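You operate a simulated robot arm through the tools that you are given. There is no shell and no other tool. Be economical: measure what you need, move in short steps, check, and stop when the job is done.

You run a simulated two-armed robot. Do the job below in one go: nothing can be reset, and whatever is moved stays where it is left.

JOB
On the top of the small-work bench, fold the purple cloth in half, so that its two long edges meet.

The check looks at the end state, three seconds after you hand in, the way a careful person would. Anything else that was tipped, shoved, dropped, spilled or broken makes it a failure. Flat cloth is picked up by pressing the open fingertips on it (5 to 10 N) and closing them slowly along it; thin cloth reads only 2 to 8 mm in the jaws.

ROBOT AND FRAMES
Two 7-joint arms with two-finger parallel grippers on one trunk, on a base that drives. Base frame: it is fixed to the floor where the robot stands at the start and does not move with it; the origin is under the middle of the robot, x ahead of it, y to its left, z up; the surface under the hand at the start is at about z = 800. Lengths are in mm, angles in degrees, forces in N, time in s.
The left shoulder is at the start at [163, 171, 1108], the right one opposite. With the tool pointing down near the work surface each hand reaches from about 480 to 960 mm from the robot's upright axis, wherever it stands, measured 20 degrees to its own side. Places, roughly: top of the small-work bench [700, -400, 800]. Payload 4.4 kg a hand.
The tool frame of a hand sits at the grasp point between the pads (the TCP): z along the fingers, y along the line on which they close. The tips reach 23 mm beyond it. Largest opening 94 mm; finger width 38, thickness 10; the body of the gripper, 54 by 96 mm, starts 39 mm behind the TCP.
Orientation is that of the tool frame in the base frame, as a unit quaternion [x, y, z, w]. With the fingers straight down and closing along the base's y, the tool's x points along the base's -x, its y along +y and its z along -z.

CONTROLS
- The arms move only by the tool move_arm. It takes "left_plan", "right_plan" or both (then of equal length, played together; a hand with none holds still); each is a list of rows, each an object of numbers (a shift or turn left out is 0, a gripper value left out holds the last): "x", "y", "z": the shift along the base's x, y, z in units of 20 mm (1.0 is 20 mm); "wx", "wy", "wz": the turn, a rotation vector about the base's x, y, z in units of 5 degrees (1.0 is 5 degrees). In form: [{"x": .., "y": .., "z": .., "wx": .., "wy": .., "wz": ..}, ...]. A call has 1 to 20 rows; each row shifts and turns the commanded pose from where the row before left it. "left_gripper" and "right_gripper" are, for a hand that has rows, the gripper command, from -1 (shut) to 1 (fully open), values between in proportion, set as the call begins (left out, the last holds). A call with a number of a shift or a turn outside -1 to 1 is refused whole. A row lasts 0.2 s, in which the tool goes at most 50 mm and 8.6 degrees; a call with a longer step from one row to the next is refused whole, and so is a gripper value outside its range. A pose out of reach is approached as far as the arm can. The call stops where the force on the tool passes 40 N (or 10 N more than at its start, if that is more) or the arm is blocked; 0.2 s more then pass. The fingers move at their own pace (about 72 mm/s each) and stop on an object; they squeeze with about 34 N. The grip force told is the motor's: it shows also when the fingers shut on nothing. Time passes only in rows, and 0.2 s behind the last, so rows that do not move let the fingers close. The reply holds the time, the measured pose of the TCP, the force on the tool along the base axes, the opening and the grip force, in the units named above and with some noise, with the torque about the TCP (base axes, N m) and any sound that the robot's microphone picked up.
- Cameras (640 x 400 px; columns grow to the right, rows downward): "scene" is now at [279.4, 21.6, 1228.4]; the picture's right is [0.29, -0.96, 0.00], its down [-0.70, -0.21, -0.68] and it looks along [0.66, 0.20, -0.73] (base axes); focal length 218 px, centre (320, 200). "left" rides on the left gripper at [86, -16, -75] in its tool frame; the picture's right is [0.18, 0.98, 0.00], its down [-0.58, 0.11, -0.81] and it looks along [-0.79, 0.15, 0.59] (tool axes); focal length 243 px, centre (320, 200). "right" rides on the right gripper at [86, 16, -75] in its tool frame; the picture's right is [-0.18, 0.98, 0.00], its down [-0.58, -0.11, -0.81] and it looks along [-0.79, -0.15, 0.59] (tool axes); focal length 243 px, centre (320, 200). There is no depth. A picture from a camera that has moved, and an enlarged one, comes with that camera's place and axes in the base frame and with its lens.
- snapshot(camera): a new picture of that camera. The clock stands still meanwhile.
- slide_trunk(by): slides the trunk up (or, below 0, down) by that many mm; the arms and the scene camera ride with it, the base frame stays. It gives what a move gives, with no picture.
- base_move(legs): drives the robot by 1 to 6 legs, each [ahead, left, turn to the left] in mm, mm and degrees, along the robot's own axes; the way and the turn of a leg run together, so that a leg with both is an arc; at most 1500 mm and 180 degrees a leg. The arms and the cameras ride along, it lands a little off, and it stops where it bumps. It gives what a move gives.
- head_to(pan, tilt): turns the head with the scene camera to pan (to the left, within 80 degrees either way) and tilt (down, from -29 to 69), counted from straight ahead of the robot. It gives what a move gives.
- inspect(camera, box): a new picture of the part [left, top, right, bottom] of that camera's present view, enlarged. The clock stands still meanwhile.
- close_job(): hands the job in; it is judged then, once.

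Go step by step. Nothing tells you exact positions but the pictures and the camera data: compare them with the known pose of the tool, close in by small moves and look again before you grip or let go. The budget is 120 turns and 92 pictures, counting those below and the enlarged ones. Unless the task says otherwise, let go and move clear before handing in, and close with one line.

The tools are called after "Emit:" by a JSON object that holds its "op" and its "data". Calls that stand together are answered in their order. move_arm: Moves the arms, as the interface text tells. Its arguments: {"type":"object","properties":{"left_plan":{"type":"array"},"left_gripper":{"type":"number"},"right_plan":{"type":"array"},"right_gripper":{"type":"number"}},"required":[]} The other tools are called the same way: slide_trunk (by) slides the trunk up or down; base_move (legs) drives the base; head_to (pan, tilt) turns the head that bears the scene camera; snapshot (camera) takes a picture; inspect (camera, box) takes an enlarged picture of a part of a camera's view; close_job () hands the job in.

At the start:

```text
t: 0.0
left_tcp_pos: [562.3, 297.8, 970.0]
left_ee_rot: [0.0, 1.0, 0.0, 0.0]
left_force: [0.3, 0.2, 0.3]
left_moment: [-0.02, 0.0, -0.01]
left_gripper_width: 93.9
left_grasp_force: 0.0
right_tcp_pos: [536.6, -130.8, 1043.9]
right_ee_rot: [0.0, 1.0, 0.0, 0.0]
right_force: [0.2, 0.4, 0.3]
right_moment: [-0.03, 0.01, -0.02]
right_gripper_width: 93.9
right_grasp_force: 0.1
trunk travel left (down, up): [-125.0, 263.0]
robot x, y, heading: [2.7, -1.4, -0.0]
head pan, tilt: [16.7, 46.8]
```

scene: 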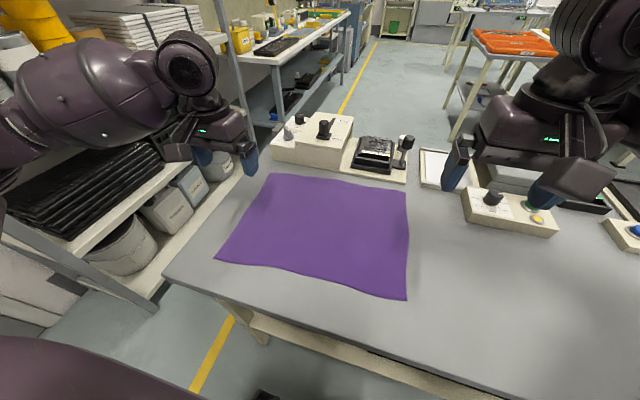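
right: 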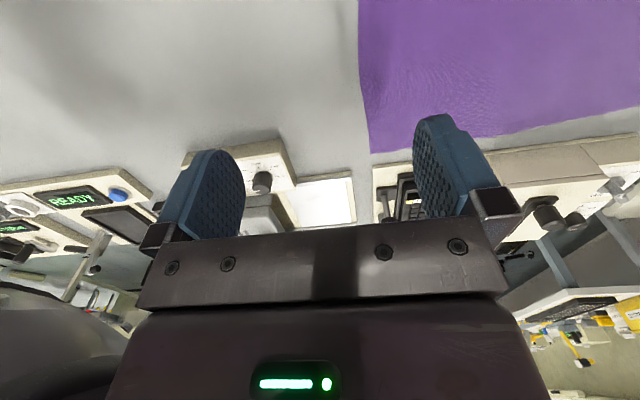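
left: 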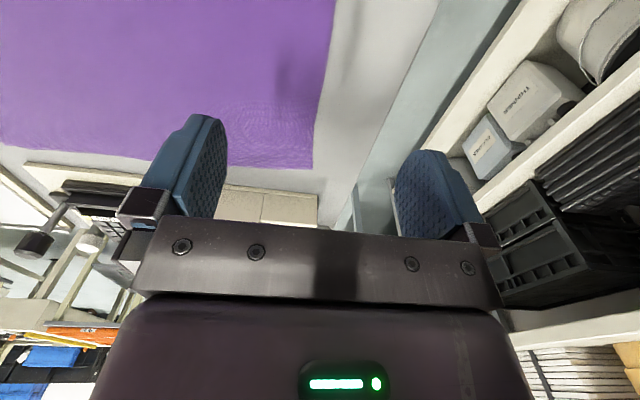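

The purple cloth lies with its long edges along y, from about y=-90 to 308. The near edge is at x≈440-465 and the far edge at x≈732-767. The near edge is too close for the hands, so I'll back up a bit and look again.

Emit:
{"op": "base_move", "data": {"legs": [[-90, 0, 0]]}}

Emit:
{"op": "head_to", "data": {"pan": 8, "tilt": 46}}

Emit:
{"op": "snapshot", "data": {"camera": "scene"}}

```text
t: 1.1
left_tcp_pos: [469.5, 297.8, 970.0]
left_ee_rot: [0.0, 1.0, 0.0, 0.0]
left_force: [-0.2, 0.7, 0.3]
left_moment: [0.02, 0.02, 0.0]
left_gripper_width: 94.0
left_grasp_force: 0.2
right_tcp_pos: [445.4, -130.1, 1044.0]
right_ee_rot: [0.0, 1.0, 0.001, 0.0]
right_force: [0.1, 0.5, -0.1]
right_moment: [0.02, -0.02, 0.01]
right_gripper_width: 93.7
right_grasp_force: 0.0
trunk travel left (down, up): [-125.0, 263.0]
robot x, y, heading: [-88.8, 1.9, -0.2]
head pan, tilt: [16.7, 46.8]
```

```text
t: 1.8
left_tcp_pos: [471.5, 296.2, 971.2]
left_ee_rot: [-0.001, 1.0, -0.001, 0.0]
left_force: [-0.5, 0.3, -0.5]
left_moment: [-0.01, -0.01, 0.01]
left_gripper_width: 93.9
left_grasp_force: 0.1
right_tcp_pos: [446.6, -129.7, 1043.5]
right_ee_rot: [0.0, 1.0, 0.0, -0.001]
right_force: [-0.2, 0.3, -0.1]
right_moment: [-0.04, 0.0, 0.01]
right_gripper_width: 93.9
right_grasp_force: 0.1
trunk travel left (down, up): [-125.0, 263.0]
robot x, y, heading: [-89.7, -1.7, 0.1]
head pan, tilt: [8.0, 46.0]
```

```text
88 pictures are left
camera scene: at [192.8, 9.8, 1229.5], right [0.14, -0.99, 0.0], down [-0.71, -0.1, -0.69], along [0.69, 0.1, -0.72], focal length 218 px, centre (320, 200)
```

scene: 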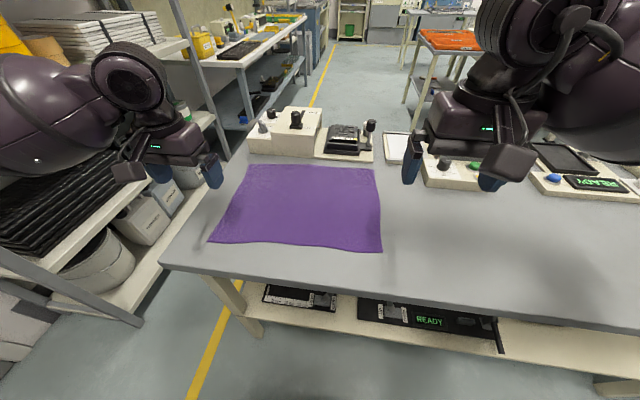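

The cloth corners come out the same: D≈(435,307), C≈(464,-88), A≈(732,325) and B≈(768,-81). Next I'll turn both hands so the fingers close along x, and bring them above the near corners.

Emit:
{"op": "move_arm", "data": {"left_plan": [{"wz": 1, "z": -0.2, "y": -0.04}, {"wz": 1, "z": -0.2, "y": -0.04}, {"wz": 1, "z": -0.2, "y": -0.04}, {"wz": 1, "z": -0.2, "y": -0.04}, {"wz": 1, "z": -0.2, "y": -0.04}, {"wz": 1, "z": -0.2, "y": -0.04}, {"wz": 1, "z": -0.2, "y": -0.04}, {"wz": 1, "z": -0.2, "y": -0.04}, {"wz": 1, "z": -0.2, "y": -0.04}, {"wz": 1, "z": -0.2, "y": -0.04}, {"wz": 1, "z": -0.2, "y": -0.04}, {"wz": 1, "z": -0.2, "y": -0.04}, {"wz": 1, "z": -0.2, "y": -0.04}, {"wz": 1, "z": -0.2, "y": -0.04}, {"wz": 1, "z": -0.2, "y": -0.04}, {"wz": 1, "z": -0.2, "y": -0.04}, {"wz": 1, "z": -0.2, "y": -0.04}, {"wz": 1, "z": -0.2, "y": -0.04}], "right_plan": [{"wz": -1, "z": -0.4, "y": 0.18, "x": 0.13}, {"wz": -1, "z": -0.4, "y": 0.18, "x": 0.13}, {"wz": -1, "z": -0.4, "y": 0.18, "x": 0.13}, {"wz": -1, "z": -0.4, "y": 0.18, "x": 0.13}, {"wz": -1, "z": -0.4, "y": 0.18, "x": 0.13}, {"wz": -1, "z": -0.4, "y": 0.18, "x": 0.13}, {"wz": -1, "z": -0.4, "y": 0.18, "x": 0.13}, {"wz": -1, "z": -0.4, "y": 0.18, "x": 0.13}, {"wz": -1, "z": -0.4, "y": 0.18, "x": 0.13}, {"wz": -1, "z": -0.4, "y": 0.18, "x": 0.13}, {"wz": -1, "z": -0.4, "y": 0.18, "x": 0.13}, {"wz": -1, "z": -0.4, "y": 0.18, "x": 0.13}, {"wz": -1, "z": -0.4, "y": 0.18, "x": 0.13}, {"wz": -1, "z": -0.4, "y": 0.18, "x": 0.13}, {"wz": -1, "z": -0.4, "y": 0.18, "x": 0.13}, {"wz": -1, "z": -0.4, "y": 0.18, "x": 0.13}, {"wz": -1, "z": -0.4, "y": 0.18, "x": 0.13}, {"wz": -1, "z": -0.4, "y": 0.18, "x": 0.13}], "left_gripper": -0.15, "right_gripper": -0.15}}

Emit:
{"op": "snapshot", "data": {"camera": "scene"}}

Emit:
{"op": "snapshot", "data": {"camera": "left"}}

Emit:
{"op": "snapshot", "data": {"camera": "right"}}

```text
t: 5.6
left_tcp_pos: [471.3, 283.6, 898.3]
left_ee_rot: [0.707, -0.707, -0.001, -0.001]
left_force: [0.1, 0.1, 0.4]
left_moment: [0.0, 0.02, 0.03]
left_gripper_width: 40.0
left_grasp_force: 0.1
right_tcp_pos: [493.5, -65.5, 900.1]
right_ee_rot: [0.708, 0.706, 0.0, 0.0]
right_force: [-0.3, -0.8, -0.4]
right_moment: [0.01, 0.02, 0.03]
right_gripper_width: 40.1
right_grasp_force: 0.1
trunk travel left (down, up): [-125.0, 263.0]
robot x, y, heading: [-87.1, 0.2, -0.1]
head pan, tilt: [8.0, 46.0]
```

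```text
87 pictures are left
camera scene: at [193.0, 9.8, 1229.5], right [0.14, -0.99, 0.0], down [-0.71, -0.1, -0.69], along [0.69, 0.1, -0.72], focal length 218 px, centre (320, 200)
```

scene: 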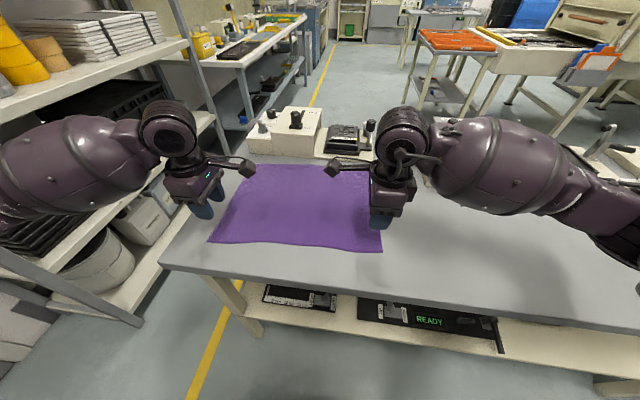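

```text
86 pictures are left
camera left: at [489.6, 196.0, 973.3], right [-0.98, -0.19, 0.0], down [-0.11, 0.58, 0.81], along [-0.15, 0.79, -0.59], focal length 243 px, centre (320, 200)
```

left: 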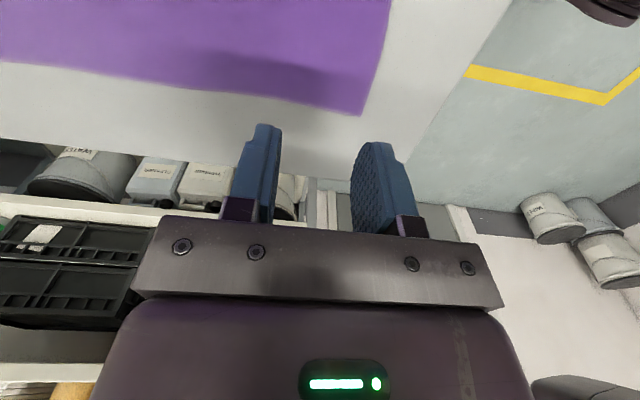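

```text
85 pictures are left
camera right: at [508.9, 19.6, 974.2], right [0.98, -0.19, 0.0], down [-0.11, -0.58, 0.81], along [-0.15, -0.79, -0.59], focal length 243 px, centre (320, 200)
```

right: 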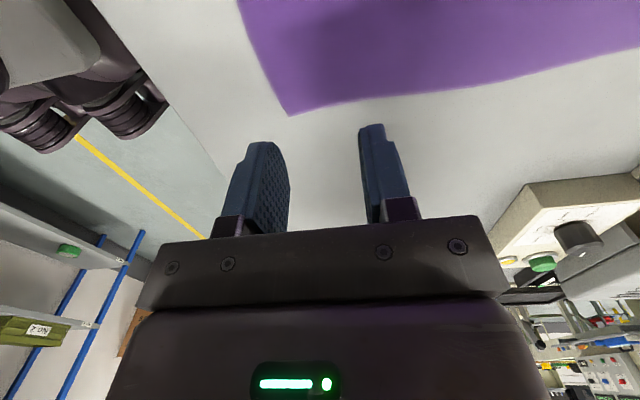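

The corners agree in the hand cameras (left ≈(435,307), right ≈(462,-93)), and both hands sit just inside them. I'll lower to just above the cloth.

Emit:
{"op": "move_arm", "data": {"left_plan": [{"z": -0.8}, {"z": -0.8}, {"z": -0.8}, {"z": -0.8}, {"z": -0.2}, {}], "right_plan": [{"z": -0.8}, {"z": -0.8}, {"z": -0.8}, {"z": -0.8}, {"z": -0.3}, {}]}}

Emit:
{"op": "snapshot", "data": {"camera": "left"}}

Emit:
{"op": "snapshot", "data": {"camera": "right"}}

```text
t: 7.0
left_tcp_pos: [471.5, 283.3, 829.9]
left_ee_rot: [0.708, -0.706, -0.001, 0.0]
left_force: [0.2, -0.3, -0.3]
left_moment: [0.02, -0.03, 0.01]
left_gripper_width: 39.9
left_grasp_force: 0.1
right_tcp_pos: [493.9, -64.6, 828.9]
right_ee_rot: [0.707, 0.707, -0.001, 0.001]
right_force: [0.0, 0.1, -0.6]
right_moment: [-0.01, -0.03, -0.04]
right_gripper_width: 39.9
right_grasp_force: 0.1
trunk travel left (down, up): [-125.0, 263.0]
robot x, y, heading: [-91.6, -0.7, -0.2]
head pan, tilt: [8.0, 46.0]
```

```text
84 pictures are left
camera left: at [489.2, 196.1, 905.3], right [-0.98, -0.18, 0.0], down [-0.11, 0.58, 0.81], along [-0.15, 0.79, -0.59], focal length 243 px, centre (320, 200)
```

left: 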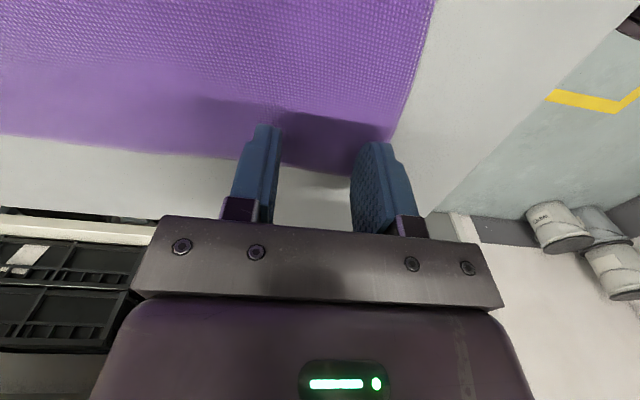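

```text
83 pictures are left
camera right: at [508.6, 20.2, 903.5], right [0.98, -0.18, 0.0], down [-0.11, -0.58, 0.81], along [-0.15, -0.79, -0.59], focal length 243 px, centre (320, 200)
```

right: 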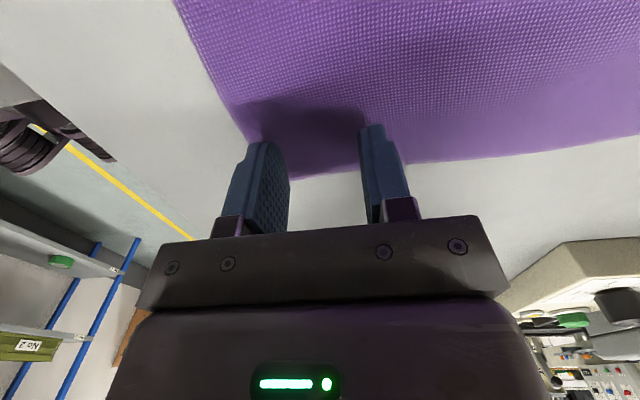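

Both hands line up with the corners. Now I'll press down gently.

Emit:
{"op": "move_arm", "data": {"left_plan": [{"z": -0.1}, {"z": -0.1}, {"z": -0.05}, {}], "right_plan": [{"z": -0.1}, {"z": -0.1}, {"z": -0.05}, {}]}}

```text
t: 8.0
left_tcp_pos: [470.5, 283.4, 825.7]
left_ee_rot: [0.708, -0.707, 0.0, 0.0]
left_force: [-0.2, -0.2, 0.2]
left_moment: [0.02, -0.01, -0.05]
left_gripper_width: 39.8
left_grasp_force: 0.1
right_tcp_pos: [492.9, -65.6, 823.4]
right_ee_rot: [0.707, 0.707, 0.0, 0.0]
right_force: [0.1, 0.8, 3.2]
right_moment: [0.01, 0.02, -0.03]
right_gripper_width: 39.8
right_grasp_force: 0.1
trunk travel left (down, up): [-125.0, 263.0]
robot x, y, heading: [-90.3, -6.0, -0.1]
head pan, tilt: [8.0, 46.0]
```

Emit:
{"op": "move_arm", "data": {"left_plan": [{"z": -0.1}, {"z": -0.05}, {}], "right_plan": [{"z": -0.05}, {}, {}]}}

```text
t: 8.8
left_tcp_pos: [470.6, 283.0, 824.9]
left_ee_rot: [0.707, -0.707, 0.002, -0.002]
left_force: [-0.1, 2.6, 16.9]
left_moment: [0.08, 0.3, -0.07]
left_gripper_width: 39.9
left_grasp_force: 0.0
right_tcp_pos: [492.8, -64.8, 824.5]
right_ee_rot: [0.707, 0.707, 0.0, 0.0]
right_force: [1.0, 1.0, 2.9]
right_moment: [0.06, -0.01, -0.01]
right_gripper_width: 39.9
right_grasp_force: 0.1
trunk travel left (down, up): [-125.0, 263.0]
robot x, y, heading: [-91.1, 2.7, -0.0]
head pan, tilt: [8.0, 46.0]
```

The left hand presses with 17 N, too much, and the right with 3 N, a bit light. I'll even them out.

Emit:
{"op": "move_arm", "data": {"left_plan": [{"z": 0.05}, {}], "right_plan": [{"z": -0.04}, {}]}}

```text
t: 9.4
left_tcp_pos: [471.1, 282.8, 824.3]
left_ee_rot: [0.707, -0.707, 0.001, 0.0]
left_force: [2.7, 1.4, 12.3]
left_moment: [0.1, 0.13, -0.06]
left_gripper_width: 39.4
left_grasp_force: 0.1
right_tcp_pos: [492.7, -65.0, 824.2]
right_ee_rot: [0.707, 0.707, 0.001, 0.001]
right_force: [-0.6, 0.2, 11.2]
right_moment: [-0.06, 0.13, -0.03]
right_gripper_width: 40.0
right_grasp_force: 0.0
trunk travel left (down, up): [-125.0, 263.0]
robot x, y, heading: [-88.0, 1.5, 0.0]
head pan, tilt: [8.0, 46.0]
```

Emit:
{"op": "move_arm", "data": {"left_plan": [{"z": 0.02}, {}], "right_plan": [{"z": 0.015}, {}], "left_gripper": -0.4, "right_gripper": -0.4}}

Emit:
{"op": "snapshot", "data": {"camera": "left"}}

Emit:
{"op": "snapshot", "data": {"camera": "right"}}

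```text
t: 10.0
left_tcp_pos: [470.6, 283.2, 825.1]
left_ee_rot: [0.707, -0.707, 0.0, -0.001]
left_force: [0.0, -2.2, 9.4]
left_moment: [-0.06, 0.08, 0.04]
left_gripper_width: 27.9
left_grasp_force: 0.0
right_tcp_pos: [493.4, -66.0, 824.3]
right_ee_rot: [0.708, 0.707, 0.002, 0.0]
right_force: [0.5, 1.0, 12.2]
right_moment: [-0.01, 0.08, 0.03]
right_gripper_width: 28.1
right_grasp_force: 0.1
trunk travel left (down, up): [-125.0, 263.0]
robot x, y, heading: [-89.6, -2.7, 0.1]
head pan, tilt: [8.0, 46.0]
```

```text
82 pictures are left
camera left: at [488.0, 195.8, 899.9], right [-0.98, -0.18, 0.0], down [-0.11, 0.58, 0.81], along [-0.15, 0.79, -0.59], focal length 243 px, centre (320, 200)
```

left: 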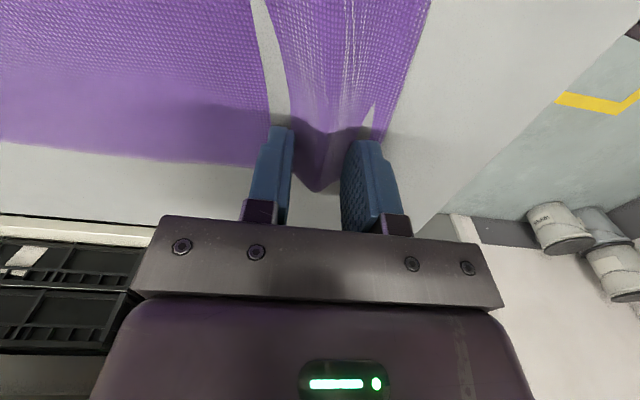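

```text
81 pictures are left
camera right: at [507.7, 19.5, 899.4], right [0.98, -0.18, 0.0], down [-0.11, -0.58, 0.81], along [-0.15, -0.79, -0.59], focal length 243 px, centre (320, 200)
```

right: 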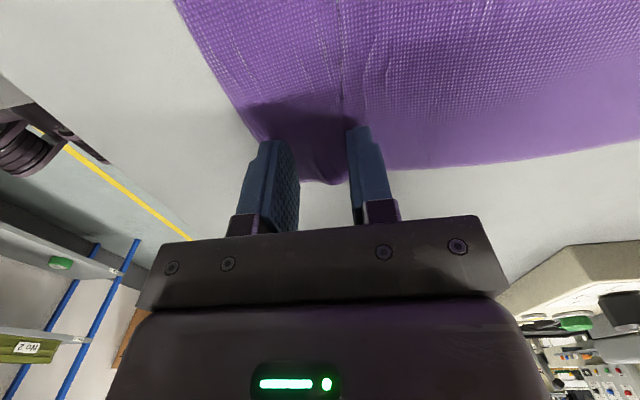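

Ridges are forming between the fingers of both hands. I'll keep closing slowly.

Emit:
{"op": "move_arm", "data": {"left_plan": [{}, {}], "right_plan": [{"z": 0.015}, {}], "left_gripper": -0.65, "right_gripper": -0.65}}

Emit:
{"op": "move_arm", "data": {"left_plan": [{}, {}, {}, {}], "right_plan": [{}, {}, {}, {}], "left_gripper": -1, "right_gripper": -1}}

Emit:
{"op": "snapshot", "data": {"camera": "left"}}

Emit:
{"op": "snapshot", "data": {"camera": "right"}}

```text
t: 10.6
left_tcp_pos: [470.3, 283.7, 824.7]
left_ee_rot: [0.707, -0.707, 0.002, -0.001]
left_force: [0.0, -3.9, 8.7]
left_moment: [-0.07, 0.06, 0.01]
left_gripper_width: 16.4
left_grasp_force: 0.0
right_tcp_pos: [492.6, -65.2, 825.1]
right_ee_rot: [0.707, 0.707, 0.001, 0.0]
right_force: [0.9, 3.8, 13.0]
right_moment: [0.0, 0.02, 0.09]
right_gripper_width: 18.0
right_grasp_force: 1.9
trunk travel left (down, up): [-125.0, 263.0]
robot x, y, heading: [-90.0, 1.5, 0.1]
head pan, tilt: [8.0, 46.0]
```

```text
t: 11.6
left_tcp_pos: [470.9, 283.5, 824.3]
left_ee_rot: [-0.707, 0.707, 0.0, 0.001]
left_force: [-0.4, -7.0, 6.5]
left_moment: [-0.16, 0.05, -0.02]
left_gripper_width: 2.4
left_grasp_force: 34.3
right_tcp_pos: [492.1, -64.6, 824.3]
right_ee_rot: [0.707, 0.707, 0.001, 0.0]
right_force: [-1.5, 8.2, 15.3]
right_moment: [0.05, -0.03, 0.08]
right_gripper_width: 2.1
right_grasp_force: 33.9
trunk travel left (down, up): [-125.0, 263.0]
robot x, y, heading: [-89.1, 3.2, -0.1]
head pan, tilt: [8.0, 46.0]
```

```text
80 pictures are left
camera left: at [488.0, 196.1, 900.0], right [-0.98, -0.18, 0.0], down [-0.11, 0.58, 0.81], along [-0.15, 0.79, -0.59], focal length 243 px, centre (320, 200)
```

left: 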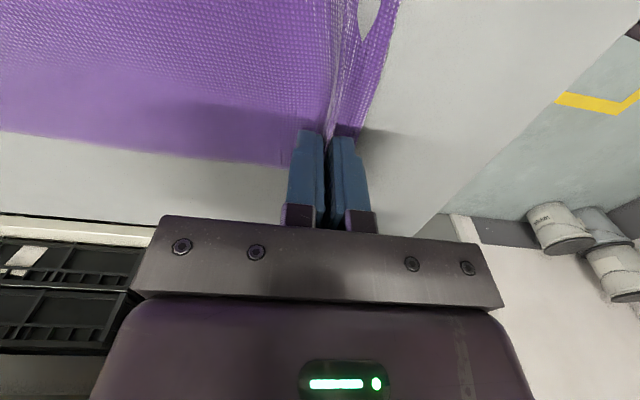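

```text
79 pictures are left
camera right: at [507.4, 19.8, 899.5], right [0.98, -0.18, 0.0], down [-0.11, -0.58, 0.81], along [-0.15, -0.79, -0.59], focal length 243 px, centre (320, 200)
```

right: 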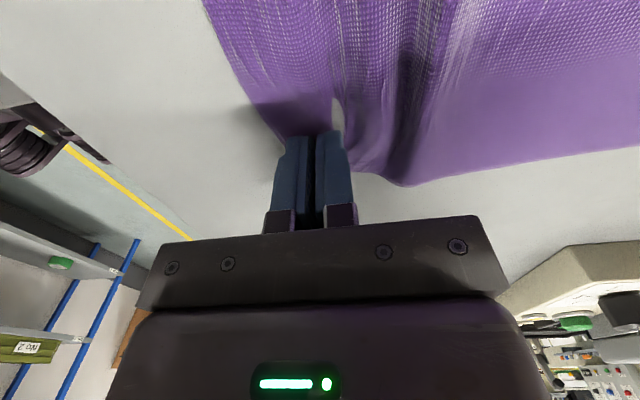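

The openings read 2.4 and 2.1 mm, so there may be cloth in both hands. I'll lift a little and check.

Emit:
{"op": "move_arm", "data": {"left_plan": [{"z": 0.5}, {"z": 0.5}, {"z": 0.5}, {"z": 0.5}, {}], "right_plan": [{"z": 0.5}, {"z": 0.5}, {"z": 0.5}, {"z": 0.5}, {}]}}

Emit:
{"op": "snapshot", "data": {"camera": "left"}}

Emit:
{"op": "snapshot", "data": {"camera": "right"}}

Emit:
{"op": "snapshot", "data": {"camera": "scene"}}

```text
t: 12.8
left_tcp_pos: [471.8, 283.6, 864.7]
left_ee_rot: [-0.707, 0.708, 0.0, 0.0]
left_force: [-0.1, -6.3, -0.3]
left_moment: [-0.15, 0.01, 0.04]
left_gripper_width: 2.9
left_grasp_force: 33.9
right_tcp_pos: [492.8, -66.3, 862.1]
right_ee_rot: [0.707, 0.707, 0.0, 0.0]
right_force: [-0.8, 6.6, -0.2]
right_moment: [0.14, 0.0, 0.01]
right_gripper_width: 1.9
right_grasp_force: 33.9
trunk travel left (down, up): [-125.0, 263.0]
robot x, y, heading: [-94.2, -1.0, -0.3]
head pan, tilt: [8.0, 46.0]
```

```text
78 pictures are left
camera left: at [489.2, 196.8, 938.9], right [-0.98, -0.18, 0.0], down [-0.11, 0.58, 0.81], along [-0.15, 0.79, -0.59], focal length 243 px, centre (320, 200)
```

left: 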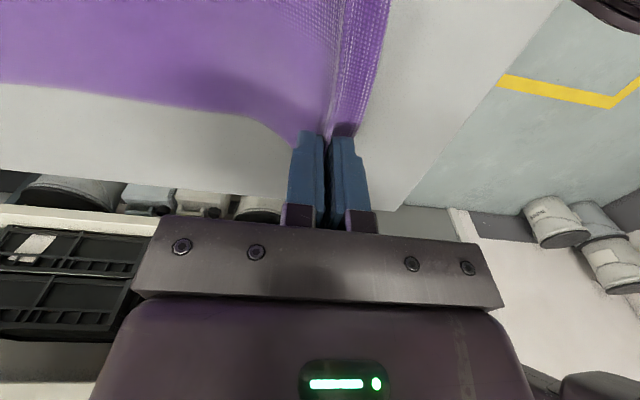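

```text
77 pictures are left
camera right: at [508.8, 19.6, 937.9], right [0.98, -0.18, 0.0], down [-0.11, -0.58, 0.81], along [-0.15, -0.79, -0.59], focal length 243 px, centre (320, 200)
```

right: 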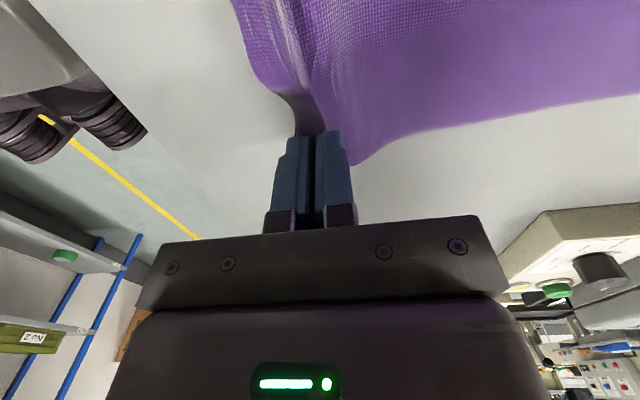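

```text
76 pictures are left
camera scene: at [192.9, 9.8, 1229.5], right [0.14, -0.99, 0.0], down [-0.71, -0.1, -0.69], along [0.69, 0.1, -0.72], focal length 218 px, centre (320, 200)
```

scene: 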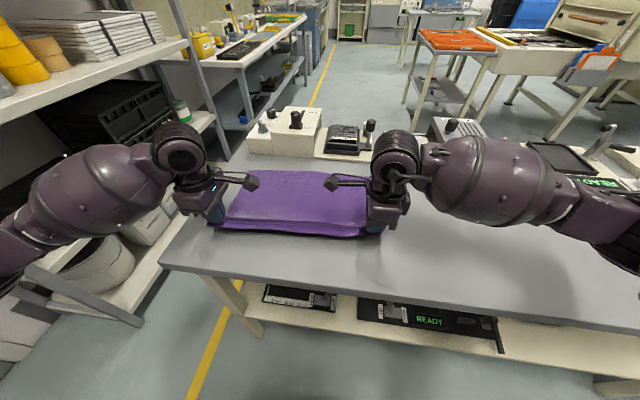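

Both corners are held. Next I'll carry the near edge up and over toward the far edge along a low arc, starting with the first half.

Emit:
{"op": "move_arm", "data": {"left_plan": [{"x": 0.2, "z": 0.5, "y": 0.03}, {"x": 0.3, "z": 0.5, "y": 0.03}, {"x": 0.4, "z": 0.4, "y": 0.03}, {"x": 0.4, "z": 0.4, "y": 0.03}, {"x": 0.4, "z": 0.4, "y": 0.03}, {"x": 0.5, "z": 0.3, "y": 0.03}, {"x": 0.5, "z": 0.3, "y": 0.03}, {"x": 0.5, "z": 0.2, "y": 0.03}, {"x": 0.5, "z": 0.1, "y": 0.03}, {"x": 0.5, "z": 0.1, "y": 0.03}, {"x": 0.5}, {"x": 0.5}, {"x": 0.5}], "right_plan": [{"x": 0.2, "z": 0.5, "y": 0.045}, {"x": 0.3, "z": 0.5, "y": 0.045}, {"x": 0.4, "z": 0.4, "y": 0.045}, {"x": 0.45, "z": 0.4, "y": 0.045}, {"x": 0.45, "z": 0.4, "y": 0.045}, {"x": 0.55, "z": 0.3, "y": 0.045}, {"x": 0.55, "z": 0.3, "y": 0.045}, {"x": 0.55, "z": 0.2, "y": 0.045}, {"x": 0.5, "z": 0.1, "y": 0.045}, {"x": 0.5, "z": 0.1, "y": 0.045}, {"x": 0.5}, {"x": 0.5}, {"x": 0.5}]}}

Emit:
{"op": "snapshot", "data": {"camera": "scene"}}

Emit:
{"op": "snapshot", "data": {"camera": "right"}}

```text
t: 15.6
left_tcp_pos: [586.7, 288.8, 926.7]
left_ee_rot: [-0.707, 0.707, 0.0, 0.0]
left_force: [0.0, -3.5, 0.0]
left_moment: [-0.07, 0.02, 0.04]
left_gripper_width: 2.4
left_grasp_force: 34.1
right_tcp_pos: [612.4, -55.7, 927.4]
right_ee_rot: [0.707, 0.707, 0.001, 0.001]
right_force: [0.5, 2.1, -0.1]
right_moment: [0.05, -0.01, 0.0]
right_gripper_width: 2.2
right_grasp_force: 34.0
trunk travel left (down, up): [-125.0, 263.0]
robot x, y, heading: [-90.6, 0.2, -0.2]
head pan, tilt: [8.0, 46.0]
```

```text
75 pictures are left
camera scene: at [192.9, 9.7, 1229.5], right [0.14, -0.99, 0.0], down [-0.71, -0.1, -0.69], along [0.69, 0.1, -0.72], focal length 218 px, centre (320, 200)
```

scene: 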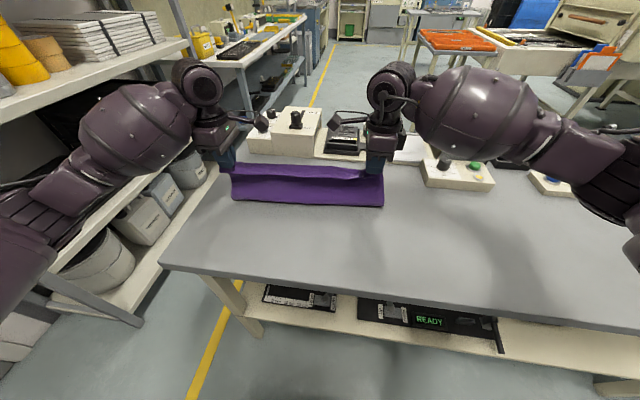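

```text
74 pictures are left
camera right: at [627.9, 29.0, 1002.1], right [0.98, -0.18, 0.0], down [-0.11, -0.58, 0.81], along [-0.15, -0.79, -0.59], focal length 243 px, centre (320, 200)
```

right: 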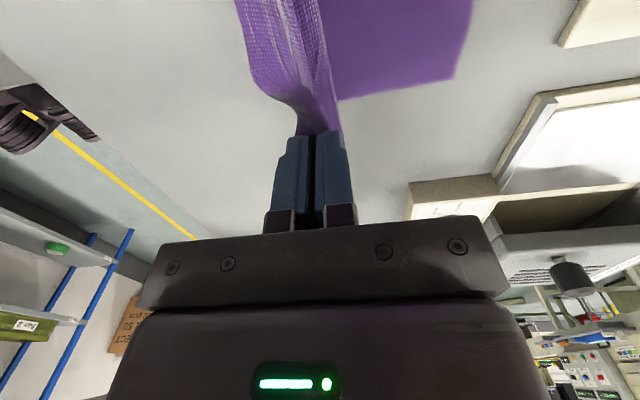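

The cloth hangs from both hands and the fold is forming. I'll check whether the bottom layer has slid.

Emit:
{"op": "inspect", "data": {"camera": "scene", "box": [200, 100, 420, 230]}}

Emit:
{"op": "snapshot", "data": {"camera": "left"}}

```text
2.91 times, centred on (310, 165) of scene
camera zoom: at [192.9, 9.7, 1229.5], right [0.14, -0.99, 0.0], down [-0.71, -0.1, -0.69], along [0.69, 0.1, -0.72], focal length 635 px, centre (349, 302)
```

zoom: 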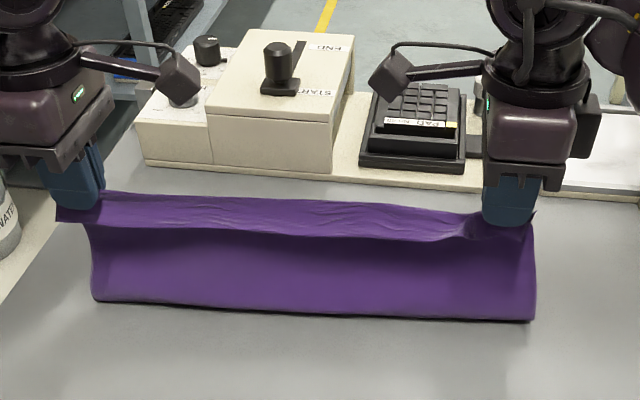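

```text
72 pictures are left
camera left: at [603.7, 202.1, 1003.0], right [-0.98, -0.18, 0.0], down [-0.11, 0.58, 0.81], along [-0.15, 0.79, -0.59], focal length 243 px, centre (320, 200)
```

left: 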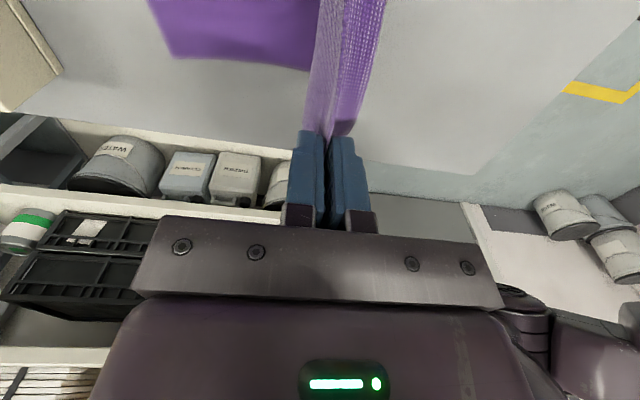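

The bottom layer slid a little toward me: its far edge is now near x≈701 on the left and 719 on the right. I'll aim for that edge instead, moving forward and down, then recheck.

Emit:
{"op": "move_arm", "data": {"left_plan": [{"x": 0.45, "z": -0.1}, {"x": 0.45, "z": -0.2}, {"x": 0.45, "z": -0.3}, {"x": 0.45, "z": -0.4}, {"x": 0.4, "z": -0.4}, {"x": 0.4, "z": -0.4}, {"x": 0.4, "z": -0.4}, {"x": 0.4, "z": -0.4}, {"x": 0.3, "z": -0.4}, {"x": 0.2, "z": -0.3}, {}], "right_plan": [{"x": 0.4, "z": -0.1}, {"x": 0.4, "z": -0.2}, {"x": 0.4, "z": -0.3}, {"x": 0.4, "z": -0.4}, {"x": 0.4, "z": -0.4}, {"x": 0.4, "z": -0.4}, {"x": 0.4, "z": -0.4}, {"x": 0.3, "z": -0.4}, {"x": 0.3, "z": -0.4}, {"x": 0.2, "z": -0.3}, {}]}}

Emit:
{"op": "inspect", "data": {"camera": "scene", "box": [200, 100, 420, 230]}}

Emit:
{"op": "snapshot", "data": {"camera": "left"}}

Emit:
{"op": "snapshot", "data": {"camera": "right"}}

```text
t: 18.0
left_tcp_pos: [663.2, 289.7, 862.9]
left_ee_rot: [0.707, -0.707, -0.001, 0.0]
left_force: [1.0, -2.0, 0.0]
left_moment: [-0.11, 0.04, 0.01]
left_gripper_width: 2.5
left_grasp_force: 33.4
right_tcp_pos: [685.5, -54.5, 861.3]
right_ee_rot: [0.707, 0.707, 0.001, 0.0]
right_force: [-0.8, 2.2, 0.2]
right_moment: [0.09, -0.02, -0.01]
right_gripper_width: 2.0
right_grasp_force: 33.8
trunk travel left (down, up): [-125.0, 263.0]
robot x, y, heading: [-91.9, -3.7, 0.2]
head pan, tilt: [8.0, 46.0]
```

```text
2.91 times, centred on (310, 165) of scene
camera zoom: at [192.5, 9.7, 1229.7], right [0.14, -0.99, 0.0], down [-0.71, -0.1, -0.69], along [0.69, 0.1, -0.72], focal length 635 px, centre (349, 302)
```

zoom: 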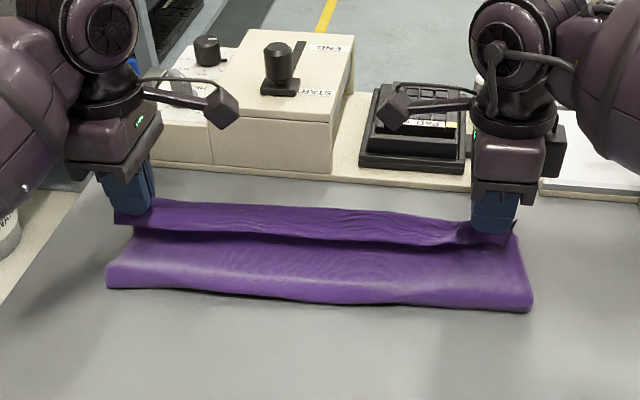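

```text
70 pictures are left
camera left: at [680.9, 202.3, 937.9], right [-0.98, -0.18, 0.0], down [-0.11, 0.58, 0.81], along [-0.15, 0.79, -0.59], focal length 243 px, centre (320, 200)
```

left: 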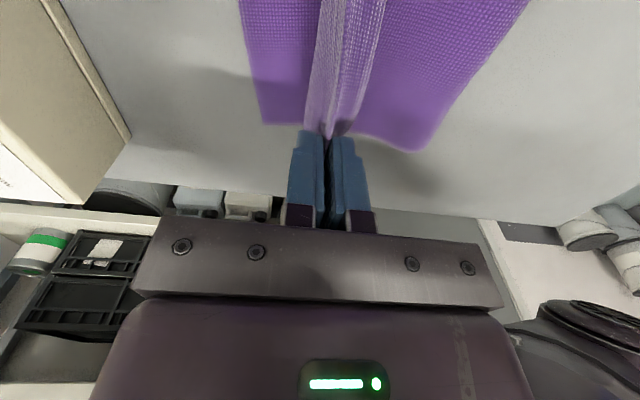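

```text
69 pictures are left
camera right: at [699.2, 28.9, 936.4], right [0.98, -0.18, 0.0], down [-0.11, -0.58, 0.81], along [-0.15, -0.79, -0.59], focal length 243 px, centre (320, 200)
```

right: 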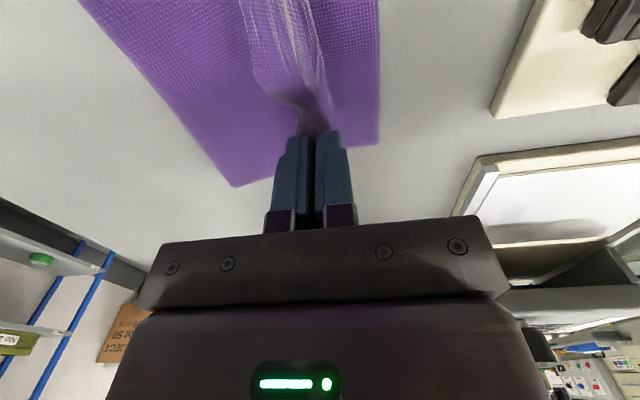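

The edge tail is on the robot side of the fingers, so letting go here would leave a wide hem folded back. I'll bring the edge back, lay the cloth flat, and take a much smaller pinch right at the edge.

Emit:
{"op": "move_arm", "data": {"left_plan": [{"x": -0.2, "z": 0.4}, {"x": -0.4, "z": 0.5}, {"x": -0.5, "z": 0.5}, {"x": -0.6, "z": 0.5}, {"x": -0.6, "z": 0.4}, {"x": -0.6, "z": 0.3}, {"x": -0.6, "z": 0.2}, {"x": -0.6, "z": 0}, {"x": -0.6, "z": -0.2}, {"x": -0.6, "z": -0.3}, {"x": -0.6, "z": -0.3}, {"x": -0.6, "z": -0.3}, {"x": -0.6, "z": -0.4}, {"x": -0.6, "z": -0.4}, {"x": -0.6, "z": -0.4}, {"x": -0.6, "z": -0.5}, {"x": -0.6, "z": -0.4}, {"x": -0.6, "z": -0.4}, {"x": -0.6, "z": -0.4}], "right_plan": [{"x": -0.2, "z": 0.4}, {"x": -0.4, "z": 0.5}, {"x": -0.5, "z": 0.5}, {"x": -0.6, "z": 0.5}, {"x": -0.6, "z": 0.4}, {"x": -0.6, "z": 0.3}, {"x": -0.6, "z": 0.2}, {"x": -0.6, "z": 0}, {"x": -0.6, "z": -0.2}, {"x": -0.65, "z": -0.3}, {"x": -0.65, "z": -0.3}, {"x": -0.65, "z": -0.3}, {"x": -0.65, "z": -0.4}, {"x": -0.6, "z": -0.4}, {"x": -0.6, "z": -0.4}, {"x": -0.6, "z": -0.5}, {"x": -0.6, "z": -0.4}, {"x": -0.6, "z": -0.4}, {"x": -0.6, "z": -0.4}]}}

Emit:
{"op": "snapshot", "data": {"camera": "scene"}}

Emit:
{"op": "snapshot", "data": {"camera": "left"}}

Emit:
{"op": "snapshot", "data": {"camera": "right"}}

```text
t: 22.0
left_tcp_pos: [449.7, 289.2, 837.6]
left_ee_rot: [-0.707, 0.707, 0.0, 0.0]
left_force: [0.4, -3.7, -0.1]
left_moment: [-0.06, 0.0, -0.01]
left_gripper_width: 2.9
left_grasp_force: 33.9
right_tcp_pos: [465.2, -57.8, 836.9]
right_ee_rot: [0.707, 0.707, 0.0, 0.001]
right_force: [-0.4, 3.1, 1.8]
right_moment: [0.02, -0.01, -0.06]
right_gripper_width: 1.9
right_grasp_force: 33.7
trunk travel left (down, up): [-125.0, 263.0]
robot x, y, heading: [-92.8, -0.4, 0.1]
head pan, tilt: [8.0, 46.0]
```

```text
68 pictures are left
camera scene: at [192.3, 9.7, 1229.8], right [0.14, -0.99, 0.0], down [-0.71, -0.1, -0.69], along [0.69, 0.1, -0.72], focal length 218 px, centre (320, 200)
```

scene: 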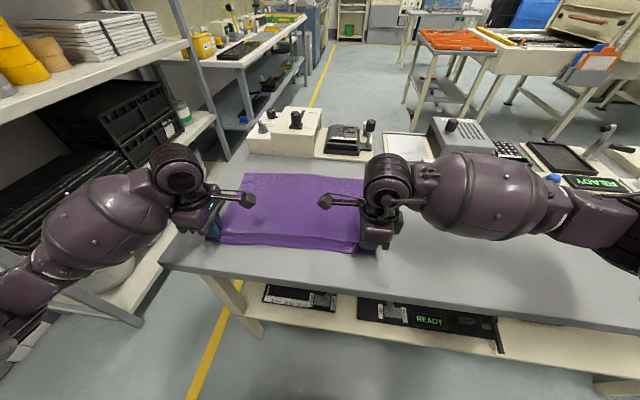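

```text
67 pictures are left
camera left: at [466.8, 202.1, 913.2], right [-0.98, -0.18, 0.0], down [-0.11, 0.58, 0.81], along [-0.15, 0.79, -0.59], focal length 243 px, centre (320, 200)
```

left: 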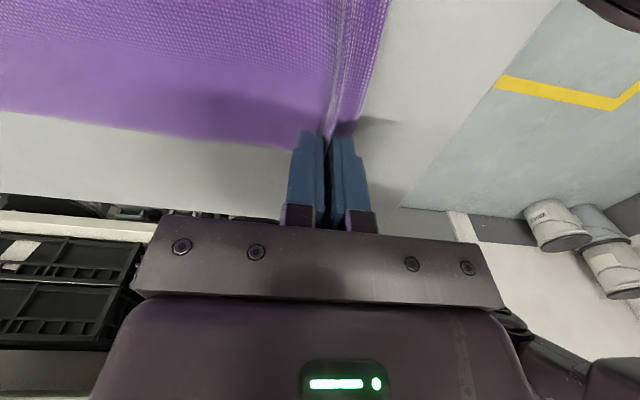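

```text
66 pictures are left
camera right: at [481.4, 28.4, 912.6], right [0.98, -0.18, 0.0], down [-0.11, -0.58, 0.81], along [-0.15, -0.79, -0.59], focal length 243 px, centre (320, 200)
```

right: 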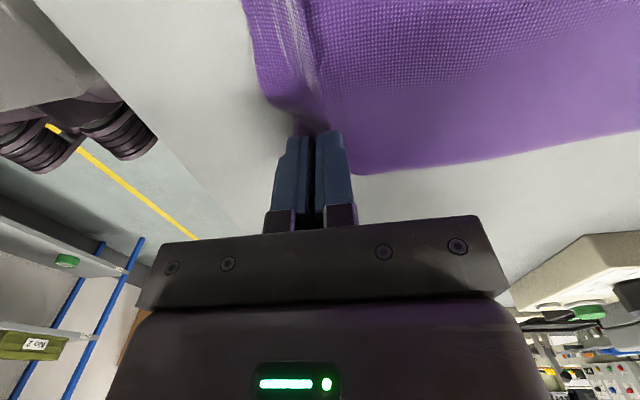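

The cloth is nearly flat again. I'll lower, touch, and open the fingers to spread the ridge.

Emit:
{"op": "move_arm", "data": {"left_plan": [{"z": -0.2, "x": -0.1}, {"z": -0.2, "x": -0.1}, {"z": -0.15, "x": -0.1}, {}], "right_plan": [{"z": -0.2, "x": -0.1}, {"z": -0.2, "x": -0.1}, {"z": -0.15, "x": -0.1}, {}]}}

Emit:
{"op": "move_arm", "data": {"left_plan": [{}, {}, {}, {}], "right_plan": [{}, {}, {}, {}], "left_gripper": -0.1, "right_gripper": -0.1}}

Emit:
{"op": "move_arm", "data": {"left_plan": [{"z": 0.5}, {"z": 1}, {"z": 1}, {"z": 1}, {}], "right_plan": [{"z": 0.5}, {"z": 1}, {"z": 1}, {"z": 1}, {}]}}

Emit:
{"op": "snapshot", "data": {"camera": "left"}}

Emit:
{"op": "snapshot", "data": {"camera": "right"}}

Emit:
{"op": "snapshot", "data": {"camera": "scene"}}

```text
t: 23.0
left_tcp_pos: [442.9, 289.5, 826.8]
left_ee_rot: [-0.707, 0.708, -0.001, -0.001]
left_force: [1.2, -4.3, 0.3]
left_moment: [-0.08, -0.01, 0.03]
left_gripper_width: 2.5
left_grasp_force: 33.5
right_tcp_pos: [461.8, -56.8, 826.9]
right_ee_rot: [0.707, 0.707, 0.001, -0.001]
right_force: [0.2, 2.9, 1.7]
right_moment: [0.1, 0.0, -0.03]
right_gripper_width: 2.3
right_grasp_force: 33.9
trunk travel left (down, up): [-125.0, 263.0]
robot x, y, heading: [-92.0, -1.7, 0.1]
head pan, tilt: [8.0, 46.0]
```

```text
t: 24.0
left_tcp_pos: [444.2, 291.5, 826.1]
left_ee_rot: [-0.707, 0.707, -0.001, 0.0]
left_force: [-0.4, 0.7, -0.1]
left_moment: [-0.01, 0.0, 0.02]
left_gripper_width: 42.3
left_grasp_force: 0.1
right_tcp_pos: [460.1, -55.6, 826.4]
right_ee_rot: [0.708, 0.707, -0.001, -0.001]
right_force: [-0.1, 0.1, 0.4]
right_moment: [-0.02, -0.04, -0.01]
right_gripper_width: 42.5
right_grasp_force: 0.1
trunk travel left (down, up): [-125.0, 263.0]
robot x, y, heading: [-90.4, 3.3, 0.1]
head pan, tilt: [8.0, 46.0]
```

```text
t: 25.2
left_tcp_pos: [445.0, 290.5, 896.5]
left_ee_rot: [-0.707, 0.707, -0.001, 0.001]
left_force: [-0.7, 0.1, -0.1]
left_moment: [-0.03, 0.01, -0.01]
left_gripper_width: 42.3
left_grasp_force: 0.0
right_tcp_pos: [461.8, -55.1, 897.6]
right_ee_rot: [0.708, 0.707, -0.001, 0.0]
right_force: [0.3, 0.7, -0.1]
right_moment: [0.01, -0.01, -0.03]
right_gripper_width: 42.3
right_grasp_force: 0.1
trunk travel left (down, up): [-125.0, 263.0]
robot x, y, heading: [-89.7, 3.1, -0.1]
head pan, tilt: [8.0, 46.0]
```

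```text
65 pictures are left
camera left: at [461.4, 202.5, 971.6], right [-0.98, -0.18, 0.0], down [-0.11, 0.58, 0.81], along [-0.15, 0.79, -0.59], focal length 243 px, centre (320, 200)
```

left: 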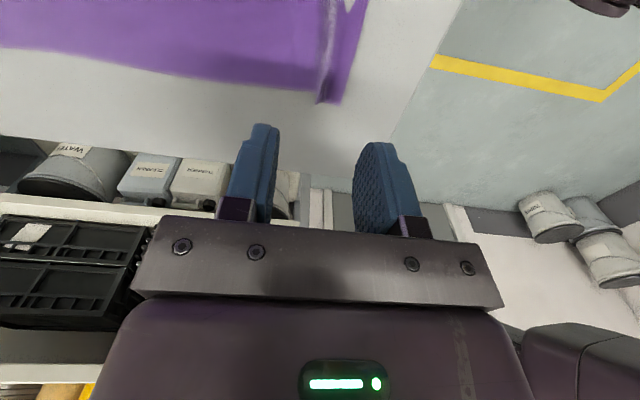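

```text
64 pictures are left
camera right: at [475.3, 29.2, 971.1], right [0.98, -0.18, 0.0], down [-0.11, -0.58, 0.81], along [-0.15, -0.79, -0.59], focal length 243 px, centre (320, 200)
```

right: 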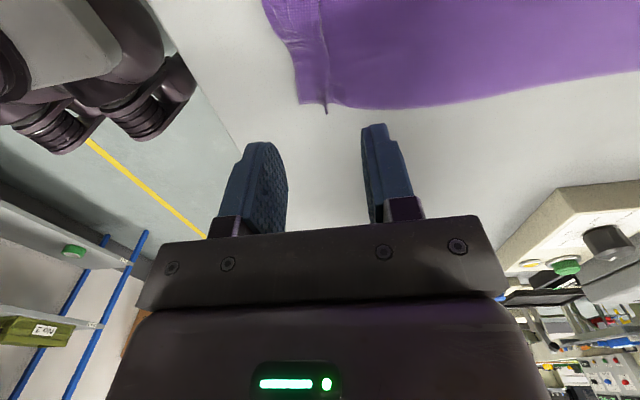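

```text
63 pictures are left
camera scene: at [193.1, 9.8, 1229.3], right [0.14, -0.99, 0.0], down [-0.71, -0.1, -0.69], along [0.69, 0.1, -0.72], focal length 218 px, centre (320, 200)
```

scene: 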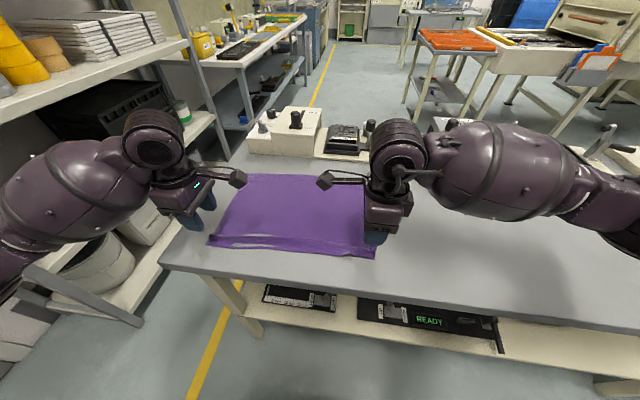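

The ridge is staying in the cloth. I'll take a closer look at the near edge.

Emit:
{"op": "inspect", "data": {"camera": "scene", "box": [195, 160, 405, 285]}}

Emit:
{"op": "inspect", "data": {"camera": "left", "box": [230, 0, 400, 110]}}

Emit:
{"op": "inspect", "data": {"camera": "right", "box": [240, 0, 410, 120]}}

```text
3.05 times, centred on (300, 222) of scene
camera zoom: at [193.1, 9.8, 1229.3], right [0.14, -0.99, 0.0], down [-0.71, -0.1, -0.69], along [0.69, 0.1, -0.72], focal length 666 px, centre (381, 131)
```

zoom: 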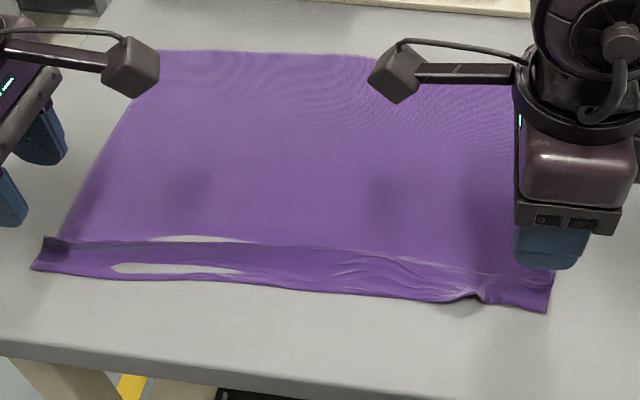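

```text
3.64 times, centred on (315, 55) of left
camera zoom: at [461.4, 202.5, 971.6], right [-0.98, -0.18, 0.0], down [-0.11, 0.58, 0.81], along [-0.15, 0.79, -0.59], focal length 882 px, centre (338, 727)
```

zoom: 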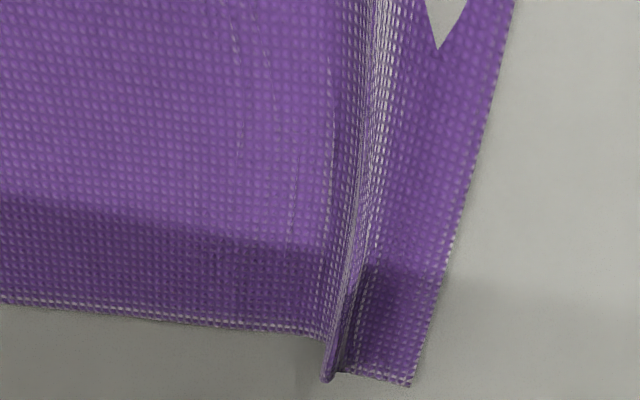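

```text
3.33 times, centred on (325, 60) of right
camera zoom: at [475.3, 29.2, 971.1], right [0.98, -0.18, 0.0], down [-0.11, -0.58, 0.81], along [-0.15, -0.79, -0.59], focal length 809 px, centre (303, 667)
```

zoom: 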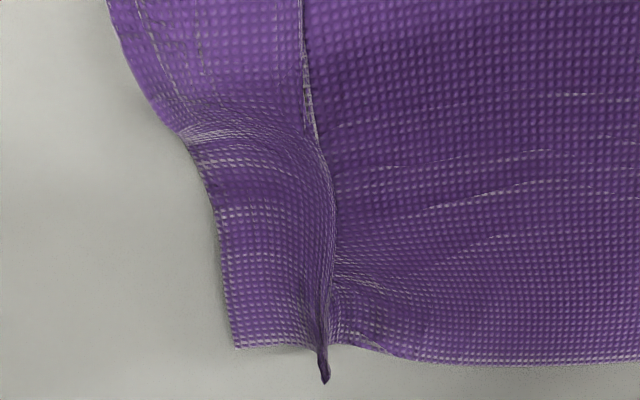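

A thin pleat stands about 18 mm in from the near edge, right at the hand positions. I'll straddle it with slightly open fingers, press, and open them to iron it flat.

Emit:
{"op": "move_arm", "data": {"left_plan": [{}, {"x": -0.05, "z": -0.5}, {"z": -1}, {"z": -1}, {"z": -0.9}, {}], "right_plan": [{}, {"x": -0.05, "z": -0.5}, {"z": -1}, {"z": -1}, {"z": -0.9}, {}], "left_gripper": -0.75, "right_gripper": -0.75}}

Emit:
{"op": "snapshot", "data": {"camera": "left"}}

Emit:
{"op": "snapshot", "data": {"camera": "right"}}

```text
t: 26.6
left_tcp_pos: [442.0, 290.4, 828.7]
left_ee_rot: [0.707, -0.707, 0.0, 0.0]
left_force: [0.5, 0.3, 0.0]
left_moment: [0.0, 0.01, 0.01]
left_gripper_width: 11.7
left_grasp_force: 0.1
right_tcp_pos: [459.2, -54.8, 828.0]
right_ee_rot: [0.707, 0.707, 0.0, 0.0]
right_force: [0.8, -0.4, -0.1]
right_moment: [0.02, 0.02, 0.03]
right_gripper_width: 11.7
right_grasp_force: 0.0
trunk travel left (down, up): [-125.0, 263.0]
robot x, y, heading: [-91.7, -3.2, 0.0]
head pan, tilt: [8.0, 46.0]
```

```text
59 pictures are left
camera left: at [459.7, 202.3, 904.3], right [-0.98, -0.18, 0.0], down [-0.11, 0.58, 0.81], along [-0.15, 0.79, -0.59], focal length 243 px, centre (320, 200)
```

left: 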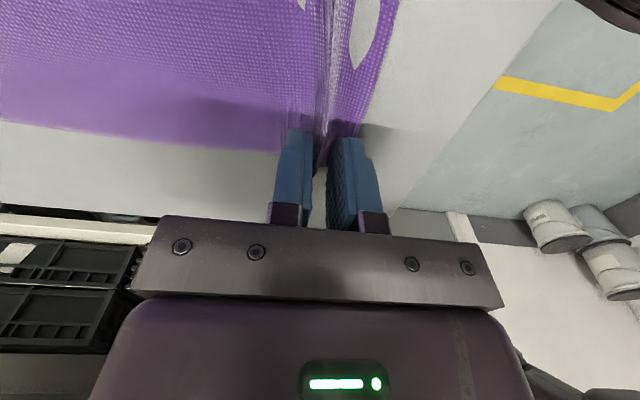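

```text
58 pictures are left
camera right: at [474.3, 29.9, 903.0], right [0.98, -0.18, 0.0], down [-0.11, -0.58, 0.81], along [-0.15, -0.79, -0.59], focal length 243 px, centre (320, 200)
```

right: 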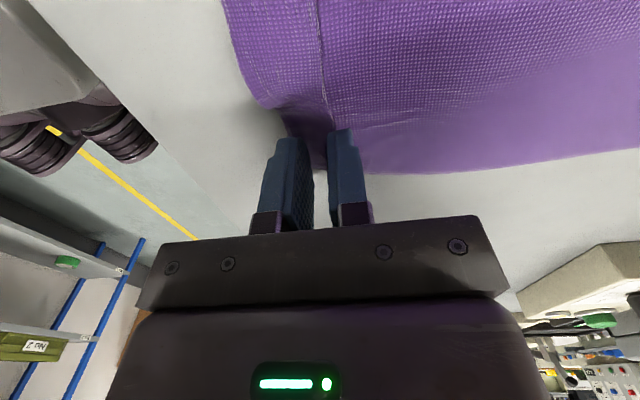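

Emit:
{"op": "move_arm", "data": {"left_plan": [{"z": -0.1}, {"z": -0.1}, {"z": -0.05}, {}], "right_plan": [{"z": -0.1}, {"z": -0.1}, {"z": -0.03}, {}]}}

```text
t: 27.1
left_tcp_pos: [441.6, 289.6, 825.9]
left_ee_rot: [-0.707, 0.708, 0.0, 0.0]
left_force: [1.5, -0.7, 1.5]
left_moment: [0.0, 0.01, 0.0]
left_gripper_width: 11.5
left_grasp_force: 0.0
right_tcp_pos: [459.5, -55.9, 826.6]
right_ee_rot: [0.707, 0.707, 0.0, 0.0]
right_force: [128.5, -73.1, 297.7]
right_moment: [-0.45, -2.02, -0.58]
right_gripper_width: 11.8
right_grasp_force: 0.1
trunk travel left (down, up): [-125.0, 263.0]
robot x, y, heading: [-88.6, -2.7, 0.1]
head pan, tilt: [8.0, 46.0]
stopped in row 2 (right hand): the force on the tool passed its limit at 244 N (the readings are from after the stop); the commanded pose is now the measured one
```

The right hand shows a large force spike, so I'll lift both hands off and look.

Emit:
{"op": "move_arm", "data": {"left_plan": [{"z": 0.3}, {"z": 0.5}, {"z": 1}, {"z": 1}, {}], "right_plan": [{"z": 0.3}, {"z": 0.5}, {"z": 1}, {"z": 1}, {}]}}

Emit:
{"op": "snapshot", "data": {"camera": "right"}}

Emit:
{"op": "snapshot", "data": {"camera": "scene"}}

```text
t: 28.3
left_tcp_pos: [443.1, 289.3, 881.9]
left_ee_rot: [0.707, -0.707, 0.0, 0.0]
left_force: [-0.2, 0.0, 0.8]
left_moment: [0.04, -0.04, 0.0]
left_gripper_width: 11.7
left_grasp_force: 0.1
right_tcp_pos: [460.6, -54.8, 881.3]
right_ee_rot: [0.708, 0.707, 0.0, -0.001]
right_force: [1.1, 0.4, -0.4]
right_moment: [0.01, 0.0, 0.01]
right_gripper_width: 11.8
right_grasp_force: 0.1
trunk travel left (down, up): [-125.0, 263.0]
robot x, y, heading: [-88.7, -4.9, -0.1]
head pan, tilt: [8.0, 46.0]
```

```text
57 pictures are left
camera right: at [475.0, 29.8, 956.4], right [0.98, -0.18, 0.0], down [-0.11, -0.58, 0.81], along [-0.15, -0.79, -0.59], focal length 243 px, centre (320, 200)
```

right: 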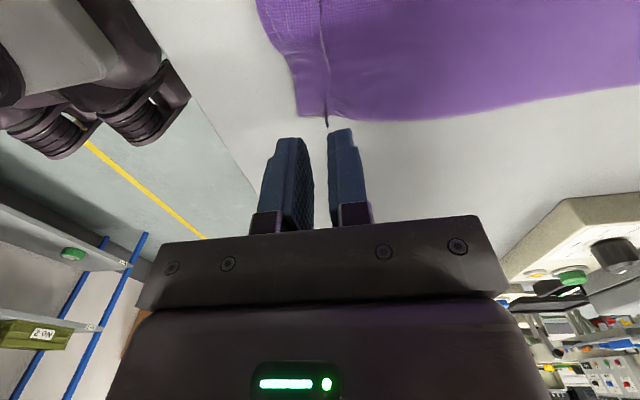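

```text
56 pictures are left
camera scene: at [193.1, 9.7, 1229.4], right [0.14, -0.99, 0.0], down [-0.71, -0.1, -0.69], along [0.69, 0.1, -0.72], focal length 218 px, centre (320, 200)
```

scene: 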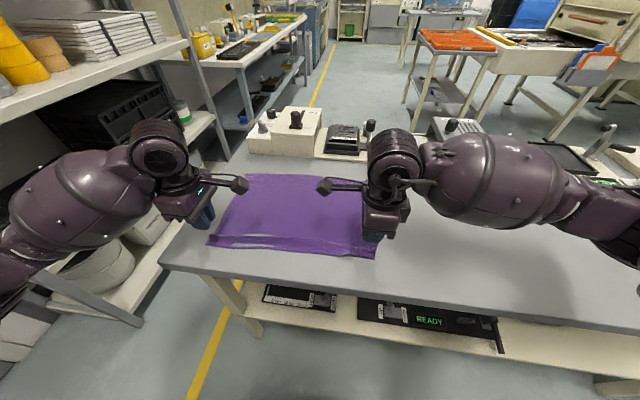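

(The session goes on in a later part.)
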